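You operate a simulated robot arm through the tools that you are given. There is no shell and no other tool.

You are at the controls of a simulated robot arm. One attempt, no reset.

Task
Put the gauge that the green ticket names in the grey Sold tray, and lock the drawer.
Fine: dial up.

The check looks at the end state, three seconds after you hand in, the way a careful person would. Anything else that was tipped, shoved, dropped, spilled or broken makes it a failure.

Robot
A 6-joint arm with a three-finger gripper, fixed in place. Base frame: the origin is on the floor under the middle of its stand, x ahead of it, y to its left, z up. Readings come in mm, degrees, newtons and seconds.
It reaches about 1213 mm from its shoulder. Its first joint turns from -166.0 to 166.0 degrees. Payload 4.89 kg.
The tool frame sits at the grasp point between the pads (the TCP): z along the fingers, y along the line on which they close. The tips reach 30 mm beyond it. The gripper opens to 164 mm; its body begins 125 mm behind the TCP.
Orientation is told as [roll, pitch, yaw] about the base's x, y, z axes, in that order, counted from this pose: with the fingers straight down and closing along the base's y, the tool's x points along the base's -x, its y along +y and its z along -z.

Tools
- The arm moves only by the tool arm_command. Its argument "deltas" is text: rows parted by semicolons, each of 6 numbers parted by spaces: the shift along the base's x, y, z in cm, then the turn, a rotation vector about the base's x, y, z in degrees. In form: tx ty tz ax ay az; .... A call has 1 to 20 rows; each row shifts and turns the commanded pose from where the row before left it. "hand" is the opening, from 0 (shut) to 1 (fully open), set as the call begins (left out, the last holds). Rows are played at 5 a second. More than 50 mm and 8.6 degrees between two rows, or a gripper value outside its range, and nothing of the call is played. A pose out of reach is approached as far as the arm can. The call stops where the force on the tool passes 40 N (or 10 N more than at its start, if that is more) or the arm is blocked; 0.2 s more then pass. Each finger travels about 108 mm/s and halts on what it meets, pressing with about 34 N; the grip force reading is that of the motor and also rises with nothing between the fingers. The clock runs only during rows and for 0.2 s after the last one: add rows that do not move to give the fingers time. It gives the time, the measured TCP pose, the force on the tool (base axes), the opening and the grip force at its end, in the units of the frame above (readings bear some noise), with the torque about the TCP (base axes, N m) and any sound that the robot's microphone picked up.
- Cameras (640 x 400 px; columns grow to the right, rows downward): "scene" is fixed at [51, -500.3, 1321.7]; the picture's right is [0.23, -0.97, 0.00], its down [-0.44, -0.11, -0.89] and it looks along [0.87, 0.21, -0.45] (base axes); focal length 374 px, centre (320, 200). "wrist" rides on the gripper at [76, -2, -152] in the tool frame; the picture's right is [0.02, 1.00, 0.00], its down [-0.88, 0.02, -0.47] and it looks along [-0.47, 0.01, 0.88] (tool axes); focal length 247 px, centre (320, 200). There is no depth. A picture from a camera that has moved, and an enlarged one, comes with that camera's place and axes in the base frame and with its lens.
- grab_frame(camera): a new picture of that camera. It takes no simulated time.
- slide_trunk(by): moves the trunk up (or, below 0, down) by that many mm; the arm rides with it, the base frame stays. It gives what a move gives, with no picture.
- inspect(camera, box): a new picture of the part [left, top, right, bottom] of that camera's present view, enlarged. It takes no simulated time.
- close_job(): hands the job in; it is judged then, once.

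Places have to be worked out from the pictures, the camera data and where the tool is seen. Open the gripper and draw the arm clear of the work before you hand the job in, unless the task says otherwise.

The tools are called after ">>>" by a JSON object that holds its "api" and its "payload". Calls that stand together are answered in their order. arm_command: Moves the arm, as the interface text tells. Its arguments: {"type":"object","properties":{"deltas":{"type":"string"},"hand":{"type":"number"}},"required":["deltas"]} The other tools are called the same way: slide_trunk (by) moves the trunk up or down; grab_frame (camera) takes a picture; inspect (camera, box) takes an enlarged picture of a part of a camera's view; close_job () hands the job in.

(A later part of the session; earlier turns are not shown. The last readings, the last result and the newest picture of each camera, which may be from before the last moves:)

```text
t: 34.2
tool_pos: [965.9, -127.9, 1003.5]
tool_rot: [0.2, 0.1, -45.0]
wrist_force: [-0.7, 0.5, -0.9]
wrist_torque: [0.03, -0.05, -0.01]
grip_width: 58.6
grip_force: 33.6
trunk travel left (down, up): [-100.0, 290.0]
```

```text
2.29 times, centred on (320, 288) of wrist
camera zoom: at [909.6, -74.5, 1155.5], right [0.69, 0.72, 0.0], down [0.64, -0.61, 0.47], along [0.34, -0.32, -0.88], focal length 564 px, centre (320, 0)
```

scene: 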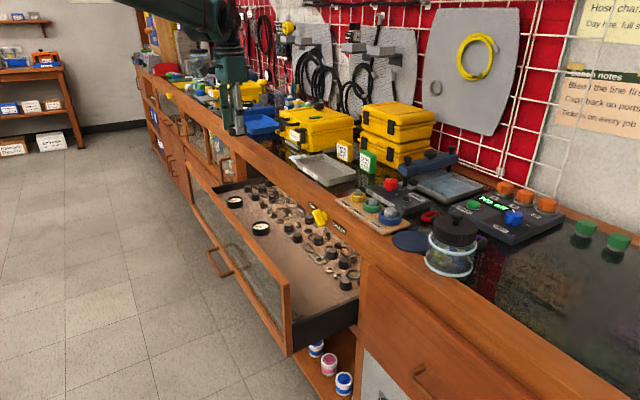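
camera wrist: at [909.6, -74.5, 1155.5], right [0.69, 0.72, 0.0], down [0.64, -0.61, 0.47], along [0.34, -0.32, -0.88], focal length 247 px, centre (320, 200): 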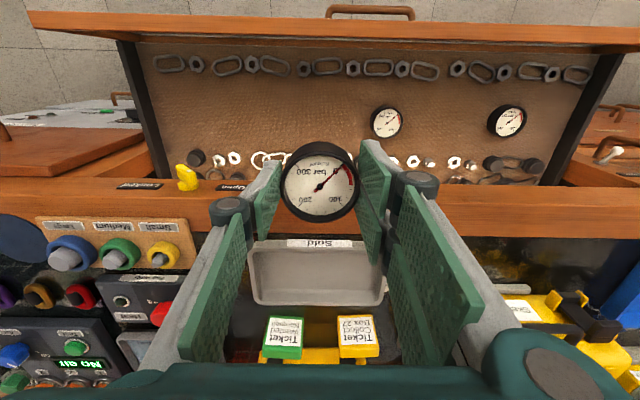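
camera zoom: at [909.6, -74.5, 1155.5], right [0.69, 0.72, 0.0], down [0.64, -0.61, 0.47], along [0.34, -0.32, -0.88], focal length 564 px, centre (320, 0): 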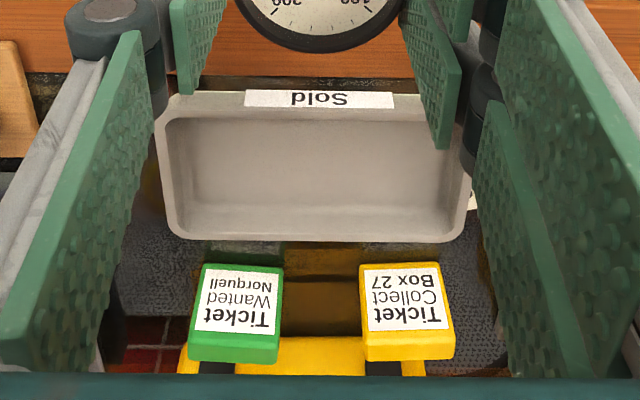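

The tray is right ahead: rim about t 504–690, n -893 to -1014, z≈898, inside about 90 × 170 mm with its centre near [1101, -256]. I move the gauge in over the tray centre at this height.

>>> {"api": "arm_command", "payload": {"deltas": "2.4 -2.3 0 0 0 0; 3.2 -3.05 0 0 0 0; 3.2 -3.05 0 0 0 0; 3.2 -3.05 0 0 0 0; 1.5 -1.4 0 0 0 0; 0 0 0 0 0 0"}}

>>> {"api": "grab_frame", "payload": {"camera": "wrist"}}

>>> {"api": "inspect", "payload": {"camera": "wrist", "box": [180, 80, 460, 255]}}

>>> {"api": "inspect", "payload": {"camera": "scene", "box": [260, 80, 400, 200]}}

```text
t: 35.6
tool_pos: [1102.6, -256.1, 1002.3]
tool_rot: [0.1, 0.1, -45.0]
wrist_force: [-0.1, 0.1, -1.9]
wrist_torque: [0.01, 0.1, 0.0]
grip_width: 58.6
grip_force: 34.5
trunk travel left (down, up): [-100.0, 290.0]
```

```text
taken
camera wrist: at [1047.3, -203.3, 1155.1], right [0.69, 0.72, 0.0], down [0.64, -0.61, 0.47], along [0.34, -0.32, -0.88], focal length 247 px, centre (320, 200)
```

wrist: 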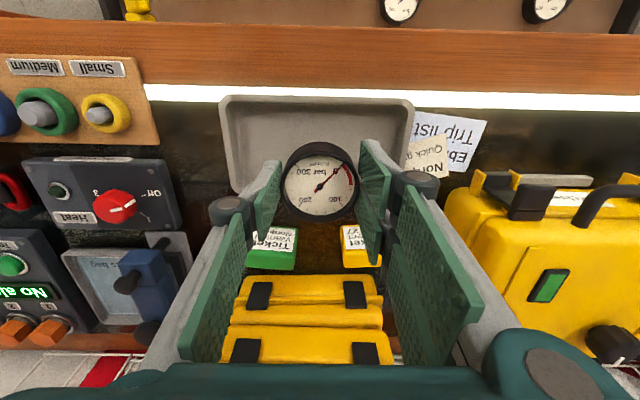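

```text
2.29 times, centred on (320, 168) of wrist
camera zoom: at [1047.3, -203.3, 1155.1], right [0.69, 0.72, 0.0], down [0.64, -0.61, 0.47], along [0.34, -0.32, -0.88], focal length 564 px, centre (320, 274)
```

zoom: 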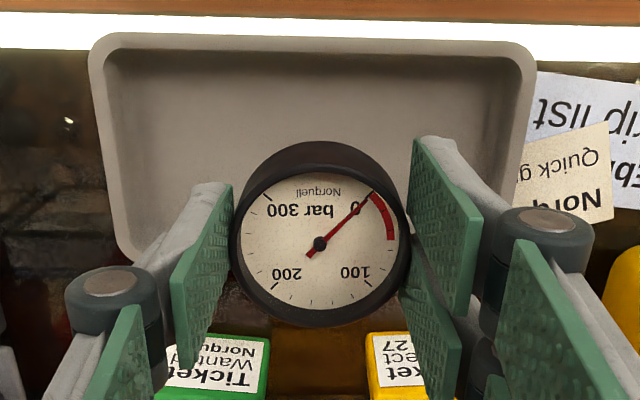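

```text
3.33 times, centred on (330, 140) of scene
camera zoom: at [51.0, -500.3, 1321.7], right [0.23, -0.97, 0.0], down [-0.44, -0.11, -0.89], along [0.87, 0.21, -0.45], focal length 1246 px, centre (287, 400)
```

zoom: 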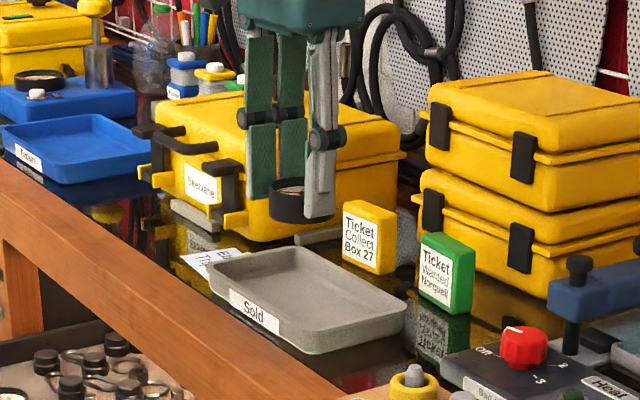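

The rim is nearer z≈885 on this second view, and the gauge is over the tray centre within a few mm in both cameras. I lower to just above the rim and check again.

>>> {"api": "arm_command", "payload": {"deltas": "0 0 -2 0 0 0; 0 0 -2 0 0 0; 0 0 -1.5 0 0 0; 0 0 0 0 0 0"}}

>>> {"api": "inspect", "payload": {"camera": "wrist", "box": [160, 60, 480, 260]}}

>>> {"api": "inspect", "payload": {"camera": "scene", "box": [270, 110, 370, 200]}}

```text
t: 36.6
tool_pos: [1103.1, -256.4, 948.3]
tool_rot: [0.2, 0.1, -44.8]
wrist_force: [0.4, 0.3, -1.8]
wrist_torque: [-0.01, 0.03, 0.04]
grip_width: 58.6
grip_force: 34.4
trunk travel left (down, up): [-100.0, 290.0]
```

```text
2.00 times, centred on (320, 160) of wrist
camera zoom: at [1047.2, -202.6, 1100.8], right [0.69, 0.72, 0.0], down [0.64, -0.61, 0.47], along [0.34, -0.32, -0.88], focal length 494 px, centre (320, 280)
```

zoom: 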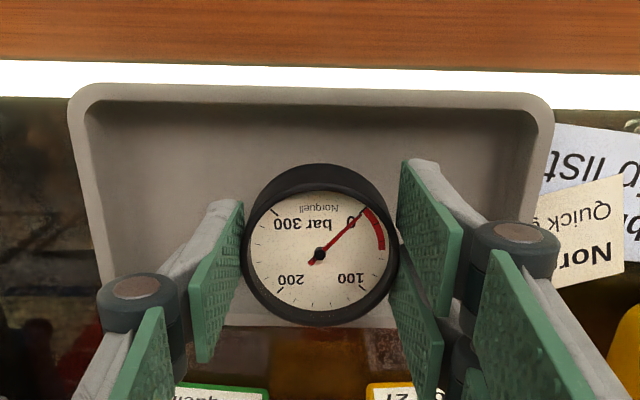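

```text
4.44 times, centred on (320, 155) of scene
camera zoom: at [51.0, -500.3, 1321.7], right [0.23, -0.97, 0.0], down [-0.44, -0.11, -0.89], along [0.87, 0.21, -0.45], focal length 1661 px, centre (320, 400)
```

zoom: 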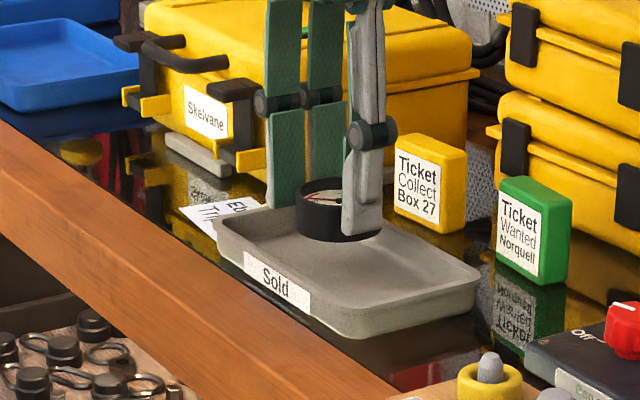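

The tray centre is about 6 mm further in and 5 mm to the right, so I nudge to it and lower to just above the tray floor.

>>> {"api": "arm_command", "payload": {"deltas": "0 -0.57 0 0 0 0; 0 0 -1.2 0 0 0; 0 0 -1.2 0 0 0; 0 0 -0.8 0 0 0; 0 0 -0.5 0 0 0; 0 0 0 0 0 0"}}

>>> {"api": "inspect", "payload": {"camera": "wrist", "box": [160, 60, 480, 260]}}

>>> {"api": "inspect", "payload": {"camera": "scene", "box": [290, 130, 360, 190]}}

```text
t: 38.0
tool_pos: [1102.1, -262.1, 913.5]
tool_rot: [0.2, 0.0, -44.9]
wrist_force: [8.3, -0.4, 25.6]
wrist_torque: [-0.23, -0.17, 0.01]
grip_width: 58.5
grip_force: 34.1
trunk travel left (down, up): [-100.0, 290.0]
```

```text
2.00 times, centred on (320, 160) of wrist
camera zoom: at [1045.3, -208.4, 1066.1], right [0.69, 0.72, 0.0], down [0.64, -0.61, 0.47], along [0.34, -0.33, -0.88], focal length 494 px, centre (320, 280)
```

zoom: 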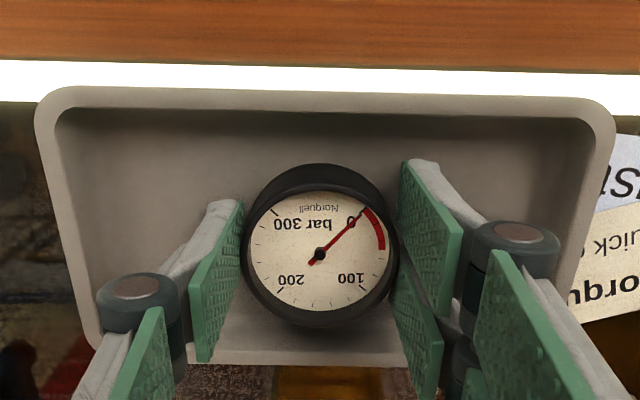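

```text
6.67 times, centred on (325, 160) of scene
camera zoom: at [51.0, -500.3, 1321.7], right [0.23, -0.97, 0.0], down [-0.44, -0.11, -0.89], along [0.87, 0.21, -0.45], focal length 2491 px, centre (287, 467)
```

zoom: 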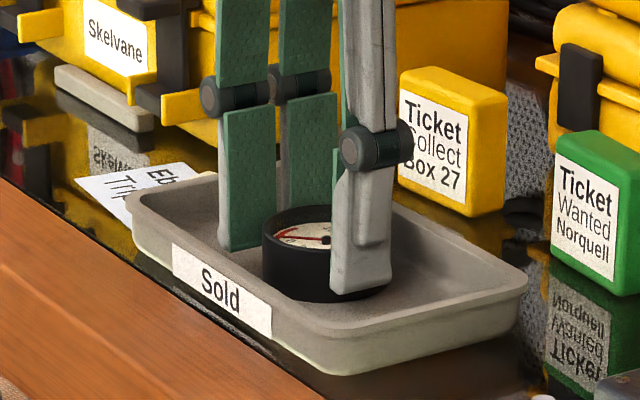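

The gauge has landed on the tray floor (25 N up at TCP z=913.5). I ease up 1 mm to relax the contact.

>>> {"api": "arm_command", "payload": {"deltas": "0 0 0.12 0 0 0; 0 0 0 0 0 0"}}

```text
t: 38.6
tool_pos: [1100.8, -262.3, 914.1]
tool_rot: [0.4, 0.0, -45.1]
wrist_force: [4.6, -1.0, 13.1]
wrist_torque: [-0.19, -0.15, -0.01]
grip_width: 58.5
grip_force: 34.2
trunk travel left (down, up): [-100.0, 290.0]
```

Force has halved to 13 N, so it is contact with the floor. One more small ease, then I open the fingers modestly inside the tray.

>>> {"api": "arm_command", "payload": {"deltas": "0 0 0.1 0 0 0; 0 0 0 0 0 0"}}

>>> {"api": "arm_command", "payload": {"deltas": "0 0 0 0 0 0; 0 0 0 0 0 0; 0 0 0 0 0 0", "hand": 0.48}}

>>> {"api": "inspect", "payload": {"camera": "wrist", "box": [160, 60, 480, 260]}}

>>> {"api": "inspect", "payload": {"camera": "scene", "box": [290, 130, 360, 190]}}

```text
t: 39.2
tool_pos: [1101.0, -261.3, 912.8]
tool_rot: [0.2, 0.1, -44.9]
wrist_force: [-0.2, -0.1, 1.2]
wrist_torque: [-0.04, 0.02, 0.0]
grip_width: 58.8
grip_force: 34.1
trunk travel left (down, up): [-100.0, 290.0]
```

```text
t: 40.0
tool_pos: [1102.0, -262.4, 913.8]
tool_rot: [0.1, 0.0, -44.9]
wrist_force: [0.1, 0.0, -0.5]
wrist_torque: [0.0, 0.02, 0.04]
grip_width: 78.6
grip_force: 0.1
trunk travel left (down, up): [-100.0, 290.0]
```

```text
2.00 times, centred on (320, 160) of wrist
camera zoom: at [1045.5, -208.7, 1066.5], right [0.69, 0.72, 0.0], down [0.64, -0.61, 0.47], along [0.34, -0.32, -0.88], focal length 494 px, centre (320, 280)
```

zoom: 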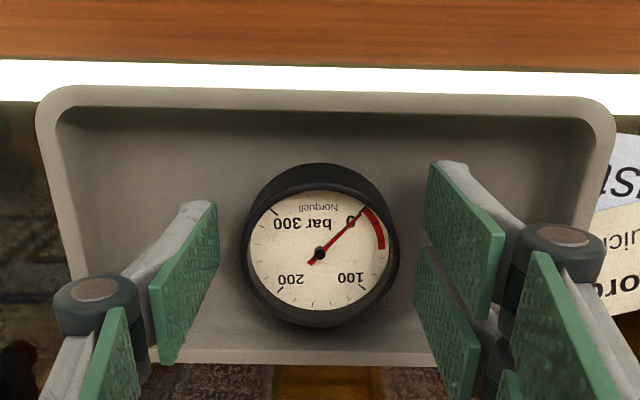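

```text
6.67 times, centred on (325, 160) of scene
camera zoom: at [51.0, -500.3, 1321.7], right [0.23, -0.97, 0.0], down [-0.44, -0.11, -0.89], along [0.87, 0.21, -0.45], focal length 2491 px, centre (287, 467)
```

zoom: 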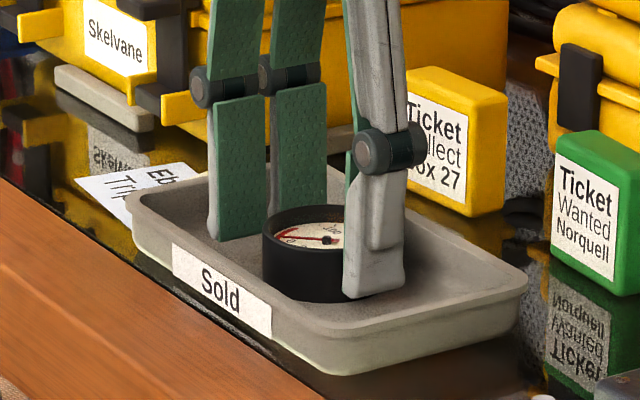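

The gauge stands flat in the Sold tray, dial up, and the fingers are free of it. I lift straight up.

>>> {"api": "arm_command", "payload": {"deltas": "0 0 1 0 0 0; 0 0 2 0 0 0; 0 0 3 0 0 0; 0 0 4 0 0 0; 0 0 2 0 0 0"}}

>>> {"api": "inspect", "payload": {"camera": "scene", "box": [270, 110, 390, 200]}}

>>> {"api": "grab_frame", "payload": {"camera": "wrist"}}

```text
t: 41.2
tool_pos: [1103.7, -262.6, 1033.8]
tool_rot: [0.2, 0.0, -45.0]
wrist_force: [0.1, -0.6, -0.5]
wrist_torque: [-0.01, 0.06, 0.01]
grip_width: 78.8
grip_force: 0.0
trunk travel left (down, up): [-100.0, 290.0]
```

```text
4.44 times, centred on (330, 155) of scene
camera zoom: at [51.0, -500.3, 1321.7], right [0.23, -0.97, 0.0], down [-0.44, -0.11, -0.89], along [0.87, 0.21, -0.45], focal length 1661 px, centre (276, 400)
```

zoom: 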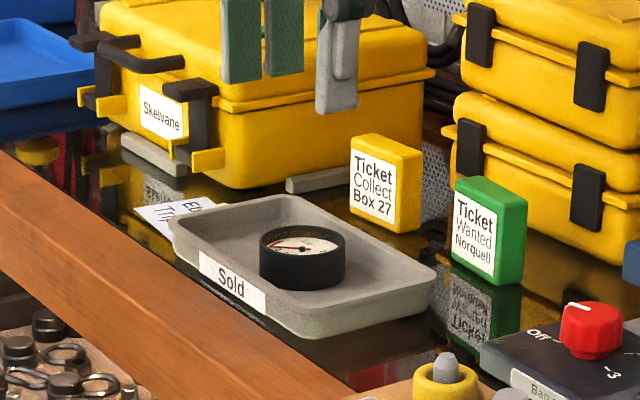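

```text
taken
camera wrist: at [1047.3, -208.6, 1186.0], right [0.69, 0.72, 0.0], down [0.64, -0.61, 0.47], along [0.34, -0.32, -0.88], focal length 247 px, centre (320, 200)
```

wrist: 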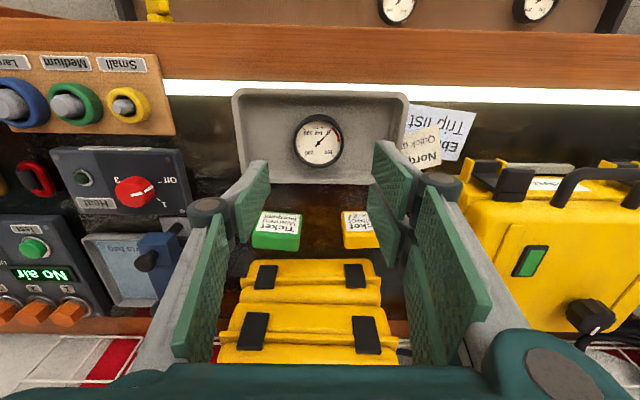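

The Norquell gauge sits level, dial up, in the Sold tray. Now I move back out in front of the drawer with the fingers closed, ready to push it shut.

>>> {"api": "arm_command", "payload": {"deltas": "-2.55 3.79 0 0 0 0; -2.55 3.79 0 0 0 0; -2.55 3.79 0 0 0 0; -2.55 3.79 0 0 0 0; -2.55 3.79 0 0 0 0; -2.55 3.79 0 0 0 0; -2.55 3.79 0 0 0 0; -2.55 3.79 0 0 0 0; -2.55 3.79 0 0 0 0", "hand": 0}}

>>> {"api": "grab_frame", "payload": {"camera": "wrist"}}

>>> {"api": "grab_frame", "payload": {"camera": "scene"}}

```text
t: 43.2
tool_pos: [870.4, 78.2, 1033.9]
tool_rot: [0.1, 0.2, -45.0]
wrist_force: [1.6, -1.6, -0.6]
wrist_torque: [0.25, 0.17, -0.01]
grip_width: 0.1
grip_force: 34.0
trunk travel left (down, up): [-100.0, 290.0]
```

```text
taken
camera wrist: at [815.1, 131.1, 1186.5], right [0.69, 0.72, 0.0], down [0.64, -0.61, 0.47], along [0.34, -0.32, -0.88], focal length 247 px, centre (320, 200)
```

wrist: 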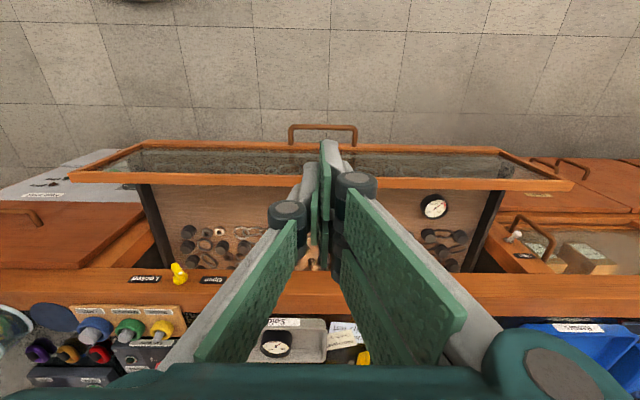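

```text
taken
```

scene: 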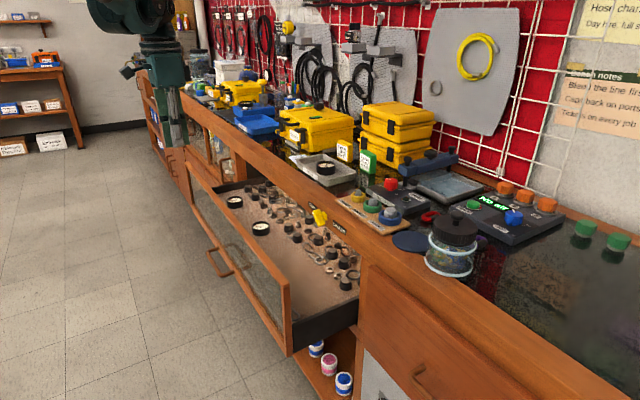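

The drawer front's outer top edge is at n≈-640 and my hand is 40 mm in front of it, at mid-drawer. I lower the closed fingers to z≈795, below the top of the drawer front.

>>> {"api": "arm_command", "payload": {"deltas": "0 0 -4.6 0 0 0; 0 0 -4.8 0 0 0; 0 0 -4.8 0 0 0; 0 0 -4.8 0 0 0; 0 0 -4.8 0 0 0; 0 0 0 0 0 0"}}

>>> {"api": "grab_frame", "payload": {"camera": "wrist"}}

>>> {"api": "grab_frame", "payload": {"camera": "scene"}}

```text
t: 44.6
tool_pos: [872.5, 78.1, 794.9]
tool_rot: [0.2, -0.1, -44.9]
wrist_force: [-0.1, -0.3, 0.2]
wrist_torque: [0.03, -0.02, 0.04]
grip_width: 0.1
grip_force: 34.3
trunk travel left (down, up): [-100.0, 290.0]
```

```text
taken
camera wrist: at [817.1, 131.3, 947.7], right [0.69, 0.72, 0.0], down [0.64, -0.61, 0.47], along [0.34, -0.32, -0.88], focal length 247 px, centre (320, 200)
```

wrist: 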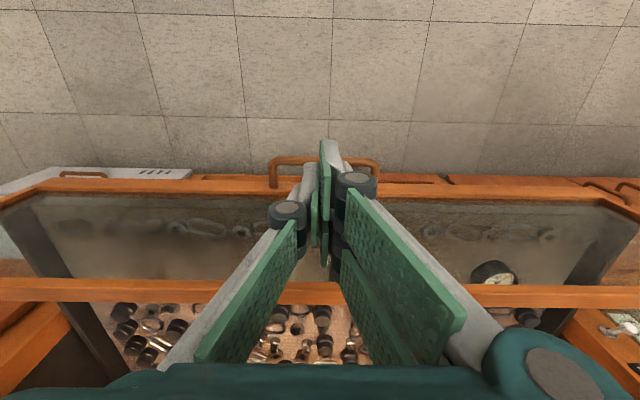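

```text
taken
```

scene: 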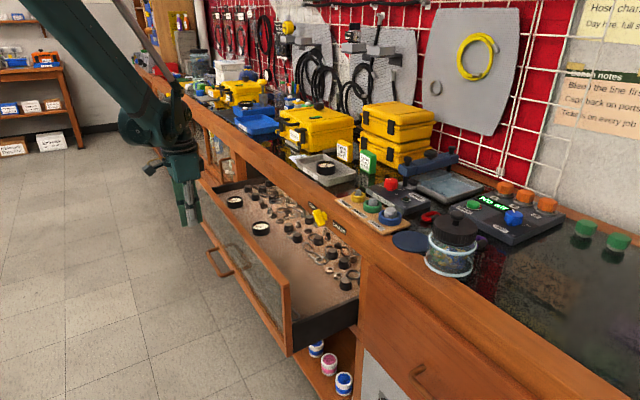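

Everything is clear. I push inward along the drawer's slide at a slow, steady pace.

>>> {"api": "arm_command", "payload": {"deltas": "0.71 -0.71 0 0 0 0; 0.71 -0.71 0 0 0 0; 0.71 -0.71 0 0 0 0; 0.5 -0.5 0 0 0 0; 0.4 -0.4 0 0 0 0; 0.4 -0.4 0 0 0 0; 0.5 -0.5 0 0 0 0; 0.6 -0.6 0 0 0 0; 0.6 -0.6 0 0 0 0; 0.6 -0.6 0 0 0 0"}}

>>> {"api": "grab_frame", "payload": {"camera": "wrist"}}

>>> {"api": "grab_frame", "payload": {"camera": "scene"}}

```text
t: 46.8
tool_pos: [930.8, 21.9, 795.4]
tool_rot: [0.2, 0.0, -44.9]
wrist_force: [0.8, 0.2, -0.2]
wrist_torque: [-0.03, -0.01, -0.01]
grip_width: 0.0
grip_force: 34.2
trunk travel left (down, up): [-100.0, 290.0]
```

```text
taken
camera wrist: at [875.0, 75.0, 948.6], right [0.69, 0.72, 0.0], down [0.64, -0.61, 0.47], along [0.34, -0.33, -0.88], focal length 247 px, centre (320, 200)
```

wrist: 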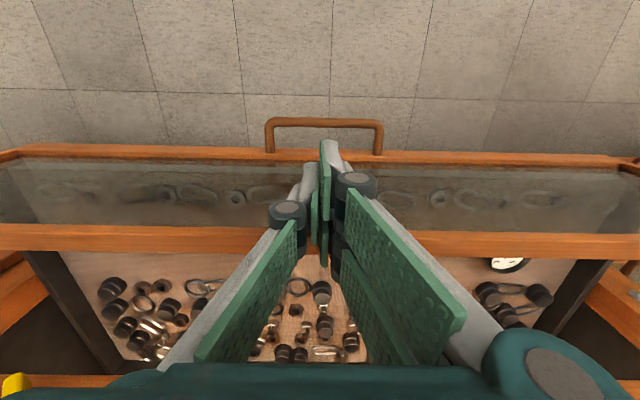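

```text
taken
```

scene: 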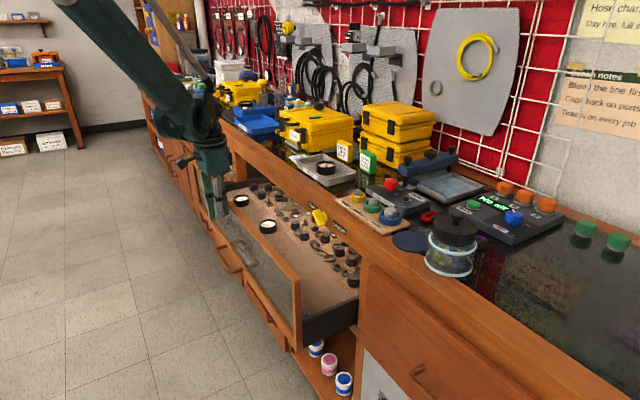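

The drawer is moving in smoothly with little force. I continue pushing.

>>> {"api": "arm_command", "payload": {"deltas": "0.5 -0.5 0 0 0 0; 0.6 -0.6 0 0 0 0; 0.64 -0.64 0 0 0 0; 0.64 -0.64 0 0 0 0; 0.64 -0.64 0 0 0 0; 0.64 -0.64 0 0 0 0; 0.64 -0.64 0 0 0 0; 0.64 -0.64 0 0 0 0; 0.64 -0.64 0 0 0 0; 0.64 -0.64 0 0 0 0; 0.64 -0.64 0 0 0 0; 0.64 -0.64 0 0 0 0; 0.5 -0.5 0 0 0 0"}}

>>> {"api": "grab_frame", "payload": {"camera": "wrist"}}

>>> {"api": "grab_frame", "payload": {"camera": "scene"}}

```text
t: 49.6
tool_pos: [1010.3, -58.0, 796.3]
tool_rot: [0.2, 0.0, -44.9]
wrist_force: [0.1, -0.1, 0.2]
wrist_torque: [-0.03, 0.0, -0.01]
grip_width: 0.0
grip_force: 34.1
trunk travel left (down, up): [-100.0, 290.0]
```

```text
taken
camera wrist: at [954.8, -4.5, 948.8], right [0.69, 0.72, 0.0], down [0.64, -0.61, 0.47], along [0.34, -0.33, -0.88], focal length 247 px, centre (320, 200)
```

wrist: 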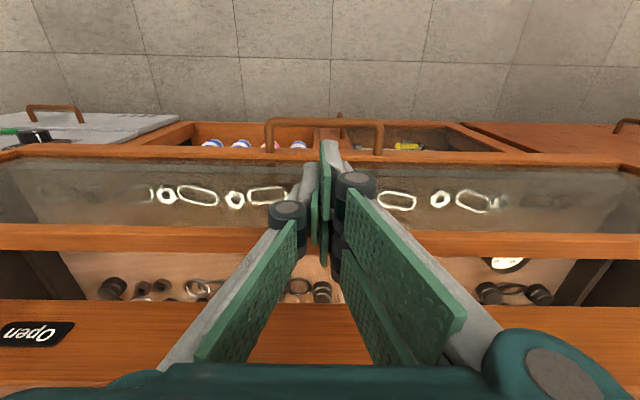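

```text
taken
```

scene: 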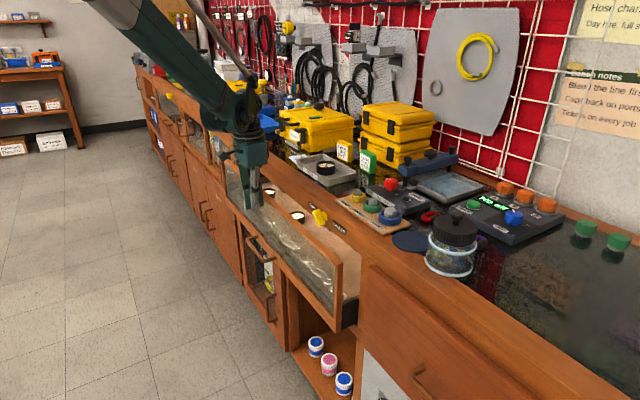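

About 67 mm of travel remains. I push 45 mm more with this posture; for the last bit I'll lean the hand so only the fingertips touch the drawer and not the fixed rail.

>>> {"api": "arm_command", "payload": {"deltas": "0.4 -0.4 0 0 0 0; 0.53 -0.53 0 0 0 0; 0.53 -0.53 0 0 0 0; 0.53 -0.53 0 0 0 0; 0.53 -0.53 0 0 0 0; 0.5 -0.5 0 0 0 0; 0 0 0 0 0 0"}}

>>> {"api": "inspect", "payload": {"camera": "scene", "box": [200, 120, 380, 300]}}

>>> {"api": "grab_frame", "payload": {"camera": "wrist"}}

```text
t: 51.2
tool_pos: [1039.7, -89.2, 795.8]
tool_rot: [0.3, 0.0, -45.0]
wrist_force: [-0.5, -0.4, 0.5]
wrist_torque: [0.0, -0.02, 0.04]
grip_width: 0.1
grip_force: 34.0
trunk travel left (down, up): [-100.0, 290.0]
```

```text
2.22 times, centred on (290, 210) of scene
camera zoom: at [51.0, -500.3, 1321.7], right [0.23, -0.97, 0.0], down [-0.44, -0.11, -0.89], along [0.87, 0.21, -0.45], focal length 830 px, centre (387, 178)
```

zoom: 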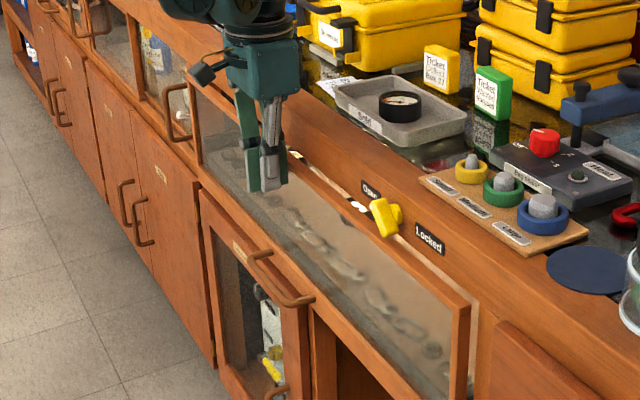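

```text
taken
camera wrist: at [984.2, -35.1, 948.5], right [0.69, 0.72, 0.0], down [0.64, -0.61, 0.47], along [0.34, -0.33, -0.88], focal length 247 px, centre (320, 200)
```

wrist: 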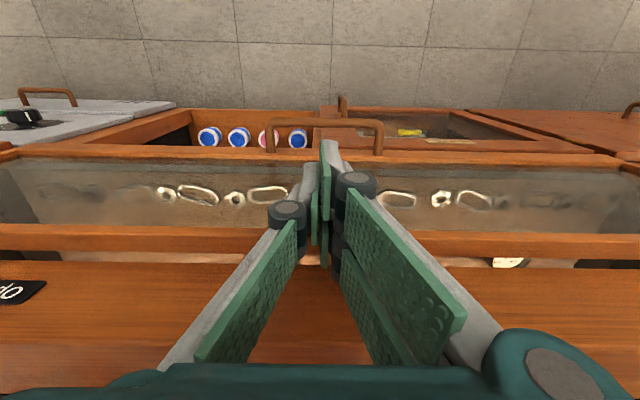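

About 24 mm remains. I back off slightly and lean the hand 20° so the fingertips lead.

>>> {"api": "arm_command", "payload": {"deltas": "-1.2 1.2 0 0 0 0; 0 0 1 -4.71 -4.71 0; 0 0 0.9 -4.71 -4.71 0; 0 0 0 -4.71 -4.71 0; 0 0 0 0 0 0"}}

>>> {"api": "grab_frame", "payload": {"camera": "wrist"}}

>>> {"api": "inspect", "payload": {"camera": "scene", "box": [220, 130, 340, 250]}}

```text
t: 52.4
tool_pos: [1028.1, -75.1, 815.3]
tool_rot: [0.1, -19.9, -44.9]
wrist_force: [-0.4, 0.0, 0.6]
wrist_torque: [0.02, 0.01, 0.0]
grip_width: 0.0
grip_force: 33.9
trunk travel left (down, up): [-100.0, 290.0]
```

```text
taken
camera wrist: at [938.8, 10.8, 932.4], right [0.69, 0.72, -0.01], down [0.48, -0.46, 0.75], along [0.54, -0.52, -0.67], focal length 247 px, centre (320, 200)
```

wrist: 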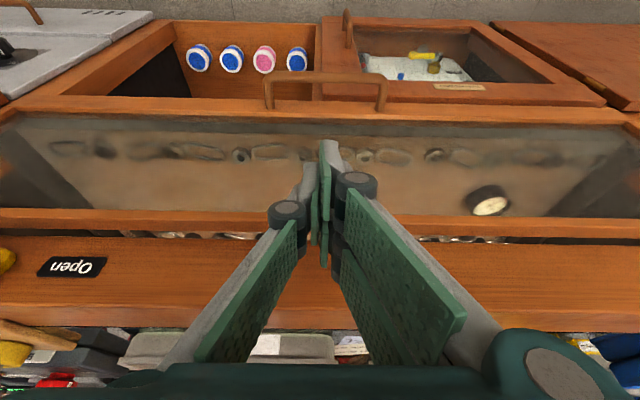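

```text
3.33 times, centred on (280, 190) of scene
camera zoom: at [51.0, -500.3, 1321.7], right [0.23, -0.97, 0.0], down [-0.44, -0.11, -0.89], along [0.87, 0.21, -0.45], focal length 1246 px, centre (453, 233)
```

zoom: 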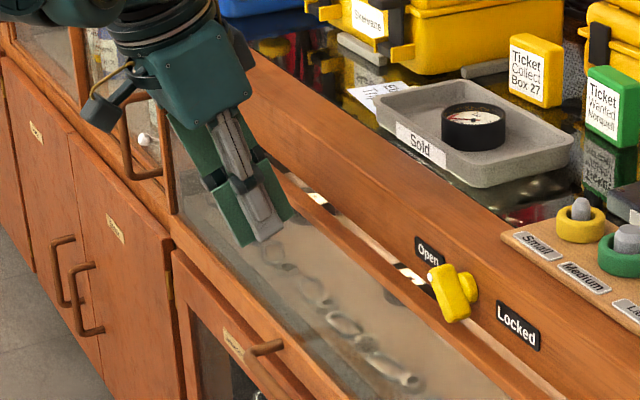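

The fingertips are in front of the drawer's upper frame, clear of the rail. I push the last stretch gently until it seats.

>>> {"api": "arm_command", "payload": {"deltas": "0.35 -0.35 0 0 0 0; 0.35 -0.35 0 0 0 0; 0.35 -0.35 0 0 0 0; 0.35 -0.35 0 0 0 0; 0.35 -0.35 0 0 0 0; 0.3 -0.3 0 0 0 0"}}

>>> {"api": "inspect", "payload": {"camera": "scene", "box": [220, 130, 380, 290]}}

>>> {"api": "grab_frame", "payload": {"camera": "wrist"}}

```text
t: 53.8
tool_pos: [1048.9, -96.5, 814.7]
tool_rot: [0.2, -20.0, -45.1]
wrist_force: [-0.1, 0.0, 0.5]
wrist_torque: [0.0, -0.01, -0.01]
grip_width: 0.2
grip_force: 33.7
trunk travel left (down, up): [-100.0, 290.0]
```

```text
2.50 times, centred on (300, 210) of scene
camera zoom: at [51.0, -500.3, 1321.7], right [0.23, -0.97, 0.0], down [-0.44, -0.11, -0.89], along [0.87, 0.21, -0.45], focal length 934 px, centre (370, 175)
```

zoom: 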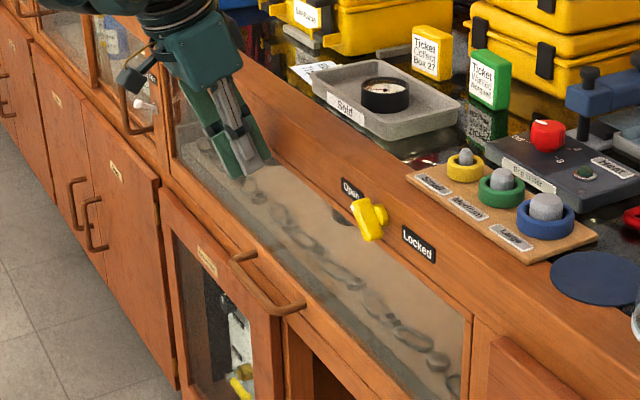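

```text
taken
camera wrist: at [958.9, -10.3, 932.9], right [0.69, 0.72, 0.0], down [0.48, -0.46, 0.75], along [0.54, -0.52, -0.67], focal length 247 px, centre (320, 200)
```

wrist: 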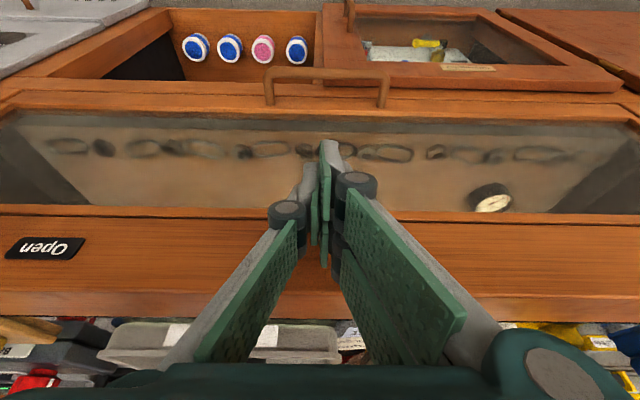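

The drawer looks almost fully shut, with the handle back near its original place. I press a little further to seat it against its stop.

>>> {"api": "arm_command", "payload": {"deltas": "0.15 -0.15 0 0 0 0; 0.15 -0.15 0 0 0 0; 0.1 -0.1 0 0 0 0"}}

>>> {"api": "inspect", "payload": {"camera": "scene", "box": [220, 150, 380, 310]}}

```text
t: 54.6
tool_pos: [1052.4, -100.9, 814.5]
tool_rot: [0.1, -19.9, -44.9]
wrist_force: [-4.3, 2.0, -1.0]
wrist_torque: [0.02, 0.11, -0.08]
grip_width: 0.0
grip_force: 33.6
trunk travel left (down, up): [-100.0, 290.0]
```

```text
2.50 times, centred on (300, 230) of scene
camera zoom: at [51.0, -500.3, 1321.7], right [0.23, -0.97, 0.0], down [-0.44, -0.11, -0.89], along [0.87, 0.21, -0.45], focal length 934 px, centre (370, 125)
```

zoom: 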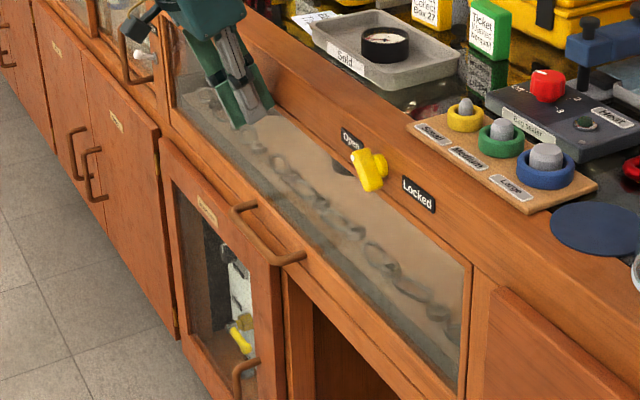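

A steady reaction of about 5 N has appeared, likely the end stop. I press 3 mm more to confirm it is a hard stop.

>>> {"api": "arm_command", "payload": {"deltas": "0.1 -0.1 0 0 0 0; 0.1 -0.1 0 0 0 0; 0 0 0 0 0 0"}}

>>> {"api": "inspect", "payload": {"camera": "scene", "box": [220, 150, 380, 310]}}

```text
t: 55.3
tool_pos: [1050.1, -101.1, 814.1]
tool_rot: [0.1, -19.7, -44.9]
wrist_force: [-10.2, 7.6, 2.5]
wrist_torque: [-0.01, 0.09, 0.03]
grip_width: 0.0
grip_force: 34.0
trunk travel left (down, up): [-100.0, 290.0]
stopped in row 3: the force on the tool passed its limit at 42 N (the readings are from after the stop); the commanded pose is now the measured one
```

```text
2.50 times, centred on (300, 230) of scene
camera zoom: at [51.0, -500.3, 1321.7], right [0.23, -0.97, 0.0], down [-0.44, -0.11, -0.89], along [0.87, 0.21, -0.45], focal length 934 px, centre (370, 125)
```

zoom: 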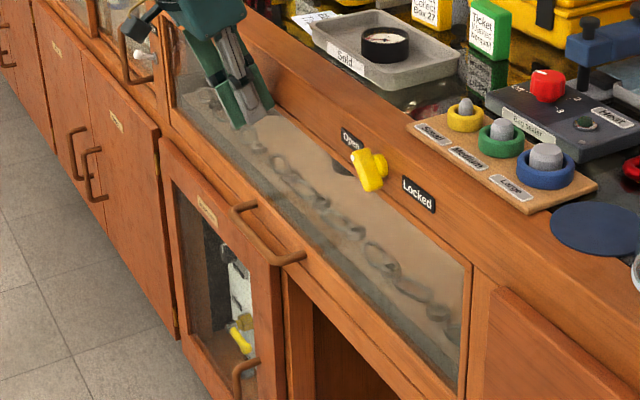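

It is a hard stop and the drawer is fully shut. I back off, rise, and move right toward the lock knob for a close look.

>>> {"api": "arm_command", "payload": {"deltas": "-1.5 1.5 0 0 0 0; -3 3 0 0 0 0; 0 0 4.5 0 0 0; 0 0 4.5 0 0 0; -3.4 -3.4 0 0 0 0; -3.4 -3.4 0 0 0 0; -3.4 -3.4 0 0 0 0; -3.4 -3.4 0 0 0 0; 0 0 0 0 0 0"}}

>>> {"api": "grab_frame", "payload": {"camera": "wrist"}}

>>> {"api": "grab_frame", "payload": {"camera": "scene"}}

```text
t: 57.3
tool_pos: [869.1, -193.7, 905.8]
tool_rot: [0.1, -19.8, -44.9]
wrist_force: [0.1, 0.2, 0.2]
wrist_torque: [-0.05, 0.03, -0.05]
grip_width: 0.0
grip_force: 34.0
trunk travel left (down, up): [-100.0, 290.0]
```

```text
taken
camera wrist: at [781.6, -106.7, 1023.6], right [0.69, 0.72, -0.01], down [0.49, -0.46, 0.74], along [0.53, -0.52, -0.67], focal length 247 px, centre (320, 200)
```

wrist: 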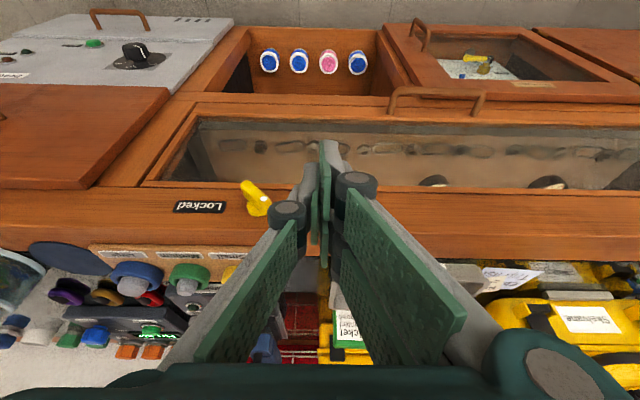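

```text
taken
```

scene: 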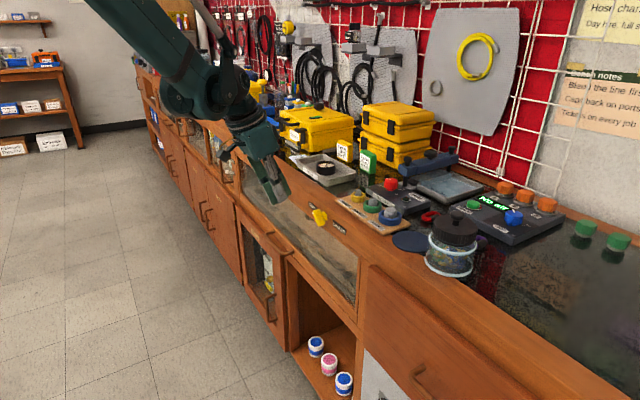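

>>> {"api": "inspect", "payload": {"camera": "wrist", "box": [160, 160, 330, 260]}}

>>> {"api": "inspect", "payload": {"camera": "scene", "box": [295, 190, 365, 250]}}

>>> {"api": "inspect", "payload": {"camera": "scene", "box": [300, 130, 400, 200]}}

```text
3.76 times, centred on (245, 210) of wrist
camera zoom: at [781.6, -106.7, 1023.6], right [0.69, 0.72, -0.01], down [0.49, -0.46, 0.74], along [0.53, -0.52, -0.67], focal length 930 px, centre (602, 162)
```

zoom: 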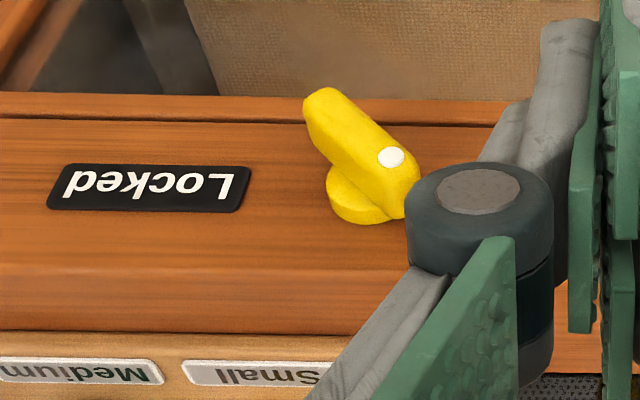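

```text
6.67 times, centred on (330, 220) of scene
camera zoom: at [51.0, -500.3, 1321.7], right [0.23, -0.97, 0.0], down [-0.44, -0.11, -0.89], along [0.87, 0.21, -0.45], focal length 2491 px, centre (253, 67)
```

zoom: 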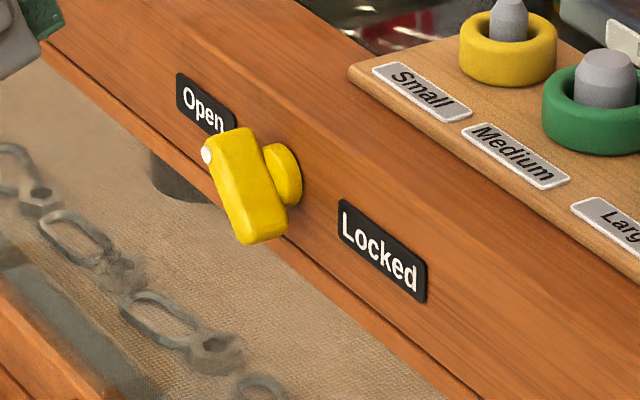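

```text
5.71 times, centred on (350, 165) of scene
camera zoom: at [51.0, -500.3, 1321.7], right [0.23, -0.97, 0.0], down [-0.44, -0.11, -0.89], along [0.87, 0.21, -0.45], focal length 2135 px, centre (149, 400)
```

zoom: 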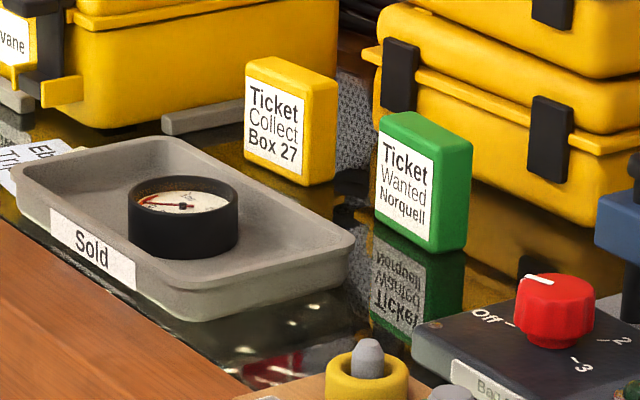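

The bar points about 45° up-left at "Open"; its axis is at about t=408, z=845, with the bar around n=-822. I straighten the hand to vertical and bring the closed fingertips just left of the bar's upper end, in front of the rail.

>>> {"api": "arm_command", "payload": {"deltas": "0 0 0 4.71 4.71 0; 0 0 0 4.71 4.71 0; 0 0 0 4.6 4.6 0; 1.34 -3.15 0 0 0 0; 1.34 -3.15 0 0 0 0; 0 0 0 0 0 0"}}

>>> {"api": "grab_frame", "payload": {"camera": "wrist"}}

>>> {"api": "inspect", "payload": {"camera": "wrist", "box": [200, 100, 400, 240]}}

>>> {"api": "inspect", "payload": {"camera": "scene", "box": [270, 160, 370, 250]}}

```text
t: 58.7
tool_pos: [898.0, -256.8, 905.4]
tool_rot: [0.1, 0.0, -44.9]
wrist_force: [-0.2, 0.9, 0.4]
wrist_torque: [-0.05, 0.05, -0.01]
grip_width: 0.1
grip_force: 34.1
trunk travel left (down, up): [-100.0, 290.0]
```

```text
taken
camera wrist: at [841.7, -203.0, 1057.7], right [0.69, 0.72, 0.0], down [0.64, -0.61, 0.47], along [0.34, -0.32, -0.88], focal length 247 px, centre (320, 200)
```

wrist: 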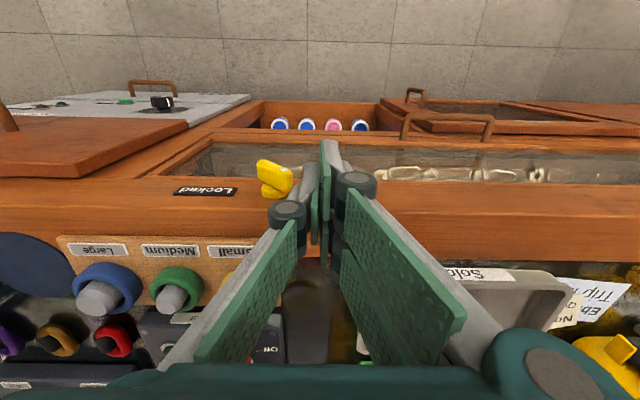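

```text
2.86 times, centred on (300, 170) of wrist
camera zoom: at [841.7, -203.0, 1057.7], right [0.69, 0.72, 0.0], down [0.64, -0.61, 0.47], along [0.34, -0.32, -0.88], focal length 706 px, centre (377, 286)
```

zoom: 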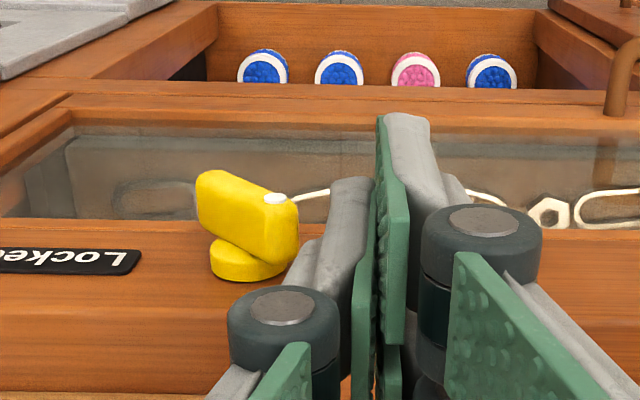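

```text
4.44 times, centred on (320, 205) of scene
camera zoom: at [51.0, -500.3, 1321.7], right [0.23, -0.97, 0.0], down [-0.44, -0.11, -0.89], along [0.87, 0.21, -0.45], focal length 1661 px, centre (320, 178)
```

zoom: 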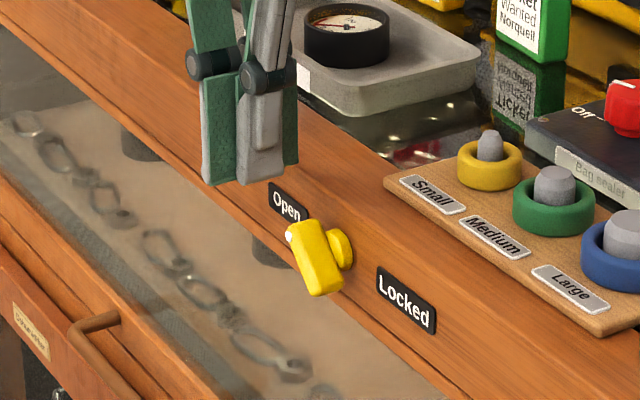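

The dot is at about t=423, z=860, so the axis is near t=409, z=846, and my thumb's face is about 9 mm to its left. I lower the tips to just above the axis height, then check.

>>> {"api": "arm_command", "payload": {"deltas": "0 0 -1.3 0 0 0; 0 0 -1.2 0 0 0; 0 0 0 0 0 0"}}

>>> {"api": "inspect", "payload": {"camera": "wrist", "box": [200, 100, 400, 240]}}

>>> {"api": "inspect", "payload": {"camera": "scene", "box": [270, 160, 370, 250]}}

```text
t: 59.5
tool_pos: [899.5, -256.0, 879.7]
tool_rot: [0.1, 0.2, -44.9]
wrist_force: [-0.6, 0.3, -0.1]
wrist_torque: [-0.02, -0.02, 0.01]
grip_width: 0.0
grip_force: 33.6
trunk travel left (down, up): [-100.0, 290.0]
```

```text
2.86 times, centred on (300, 170) of wrist
camera zoom: at [842.6, -202.3, 1032.1], right [0.69, 0.72, 0.0], down [0.64, -0.61, 0.47], along [0.34, -0.32, -0.88], focal length 706 px, centre (377, 286)
```

zoom: 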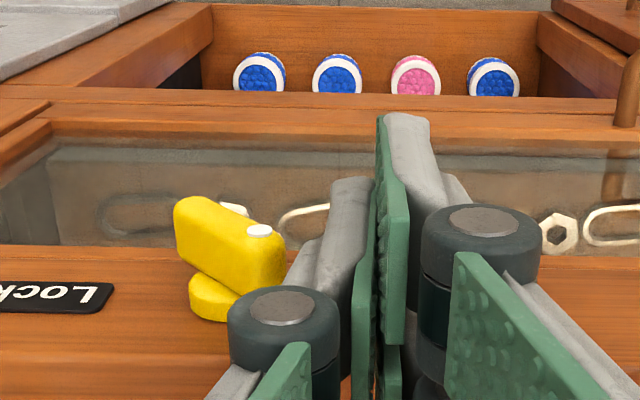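

```text
4.44 times, centred on (320, 205) of scene
camera zoom: at [51.0, -500.3, 1321.7], right [0.23, -0.97, 0.0], down [-0.44, -0.11, -0.89], along [0.87, 0.21, -0.45], focal length 1661 px, centre (320, 178)
```

zoom: 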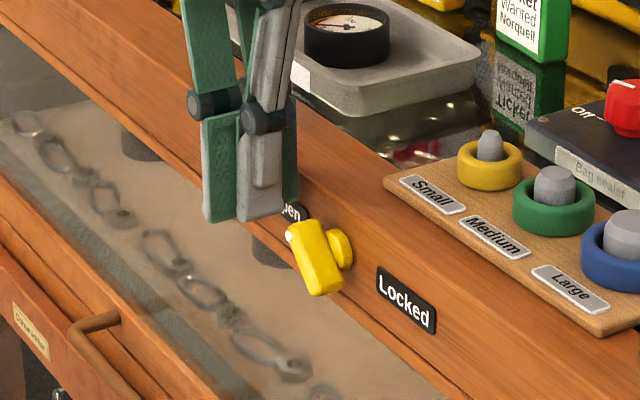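

The thumb's flat is beside the bar's upper end, covering its depth. I push gently to the right along the rail.

>>> {"api": "arm_command", "payload": {"deltas": "-0.21 -0.21 0 0 0 0; -0.21 -0.21 0 0 0 0; -0.21 -0.21 0 0 0 0; -0.21 -0.21 0 0 0 0; -0.21 -0.21 0 0 0 0; 0 0 0 0 0 0"}}

>>> {"api": "inspect", "payload": {"camera": "wrist", "box": [200, 100, 400, 240]}}

>>> {"api": "inspect", "payload": {"camera": "scene", "box": [270, 160, 370, 250]}}

```text
t: 60.9
tool_pos: [887.0, -265.5, 878.9]
tool_rot: [0.1, 0.1, -44.8]
wrist_force: [0.0, 0.2, 0.0]
wrist_torque: [-0.03, -0.01, -0.02]
grip_width: 0.1
grip_force: 33.8
trunk travel left (down, up): [-100.0, 290.0]
```

```text
2.86 times, centred on (300, 170) of wrist
camera zoom: at [832.1, -212.8, 1032.1], right [0.69, 0.72, 0.0], down [0.64, -0.61, 0.47], along [0.34, -0.32, -0.88], focal length 706 px, centre (377, 286)
```

zoom: 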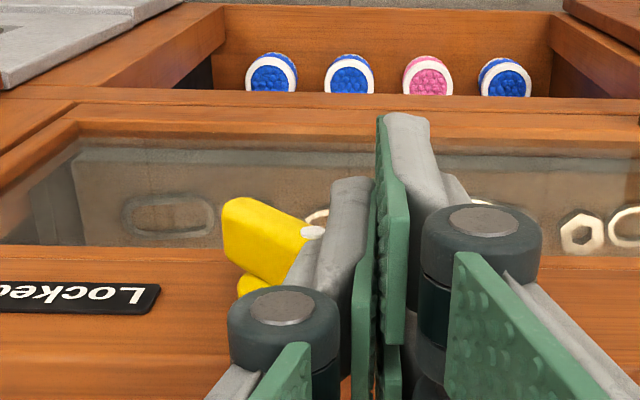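

```text
4.44 times, centred on (320, 205) of scene
camera zoom: at [51.0, -500.3, 1321.7], right [0.23, -0.97, 0.0], down [-0.44, -0.11, -0.89], along [0.87, 0.21, -0.45], focal length 1661 px, centre (320, 178)
```

zoom: 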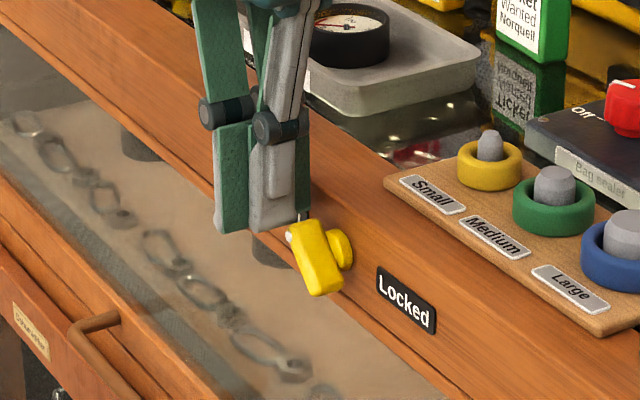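

The thumb is just at the bar. I keep pushing right in small steps.

>>> {"api": "arm_command", "payload": {"deltas": "-0.21 -0.21 0 0 0 0; -0.21 -0.21 0 0 0 0; -0.21 -0.21 0 0 0 0; 0 0 0 0 0 0"}}

>>> {"api": "inspect", "payload": {"camera": "wrist", "box": [200, 100, 400, 240]}}

>>> {"api": "inspect", "payload": {"camera": "scene", "box": [270, 160, 370, 250]}}

```text
t: 61.6
tool_pos: [885.6, -268.9, 880.5]
tool_rot: [0.3, -0.1, -44.8]
wrist_force: [7.0, 8.4, 7.8]
wrist_torque: [0.08, -0.13, 0.06]
grip_width: 0.0
grip_force: 34.1
trunk travel left (down, up): [-100.0, 290.0]
stopped in row 3: the force on the tool passed its limit at 46 N (the readings are from after the stop); the commanded pose is now the measured one
```

```text
2.86 times, centred on (300, 170) of wrist
camera zoom: at [828.8, -215.3, 1033.1], right [0.69, 0.72, 0.01], down [0.64, -0.61, 0.47], along [0.35, -0.32, -0.88], focal length 706 px, centre (377, 286)
```

zoom: 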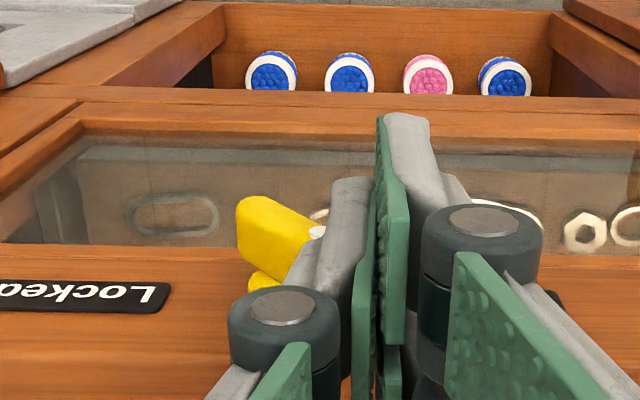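

```text
4.44 times, centred on (320, 205) of scene
camera zoom: at [51.0, -500.3, 1321.7], right [0.23, -0.97, 0.0], down [-0.44, -0.11, -0.89], along [0.87, 0.21, -0.45], focal length 1661 px, centre (320, 178)
```

zoom: 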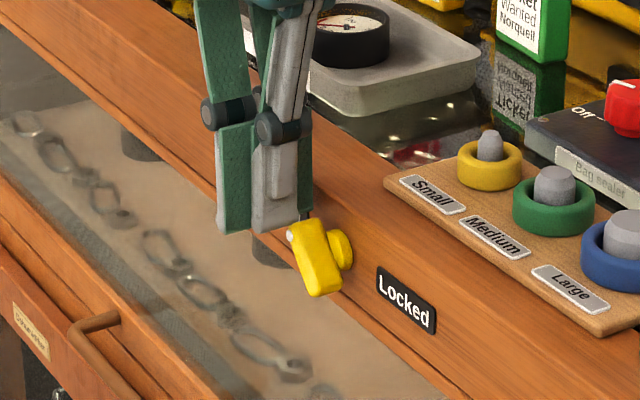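

Pushing the bar's end from the side has almost no lever arm: it reached 46 N with no turn. Squeezing the bar between the fingers from above will swing it upright instead, so I back off and rise first.

>>> {"api": "arm_command", "payload": {"deltas": "0.5 0.5 0 0 0 0; 0.3 0.3 2 0 0 0; 0 0 4 0 0 0; 0 0 3 0 0 0"}}

>>> {"api": "inspect", "payload": {"camera": "wrist", "box": [200, 100, 400, 240]}}

>>> {"api": "inspect", "payload": {"camera": "scene", "box": [290, 190, 360, 250]}}

```text
t: 62.6
tool_pos: [891.0, -261.8, 971.5]
tool_rot: [0.3, 0.1, -44.8]
wrist_force: [0.8, 0.3, -1.6]
wrist_torque: [0.05, 0.14, -0.03]
grip_width: 0.3
grip_force: 34.0
trunk travel left (down, up): [-100.0, 290.0]
```

```text
2.86 times, centred on (300, 170) of wrist
camera zoom: at [835.0, -208.1, 1123.7], right [0.69, 0.72, 0.01], down [0.64, -0.61, 0.47], along [0.35, -0.32, -0.88], focal length 706 px, centre (377, 286)
```

zoom: 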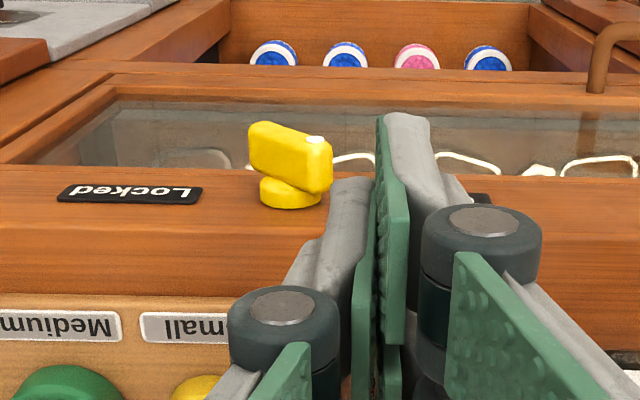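

```text
6.67 times, centred on (325, 220) of scene
camera zoom: at [51.0, -500.3, 1321.7], right [0.23, -0.97, 0.0], down [-0.44, -0.11, -0.89], along [0.87, 0.21, -0.45], focal length 2491 px, centre (287, 67)
```

zoom: 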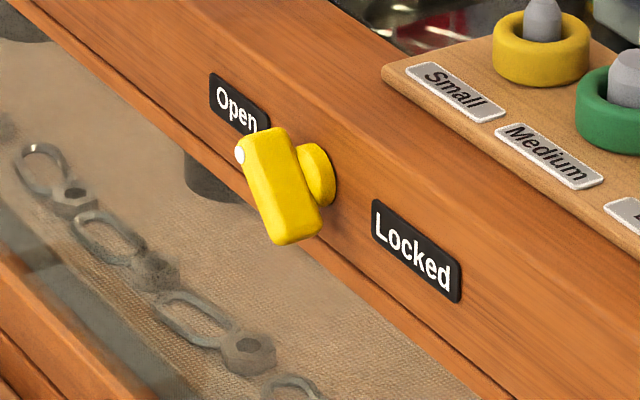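

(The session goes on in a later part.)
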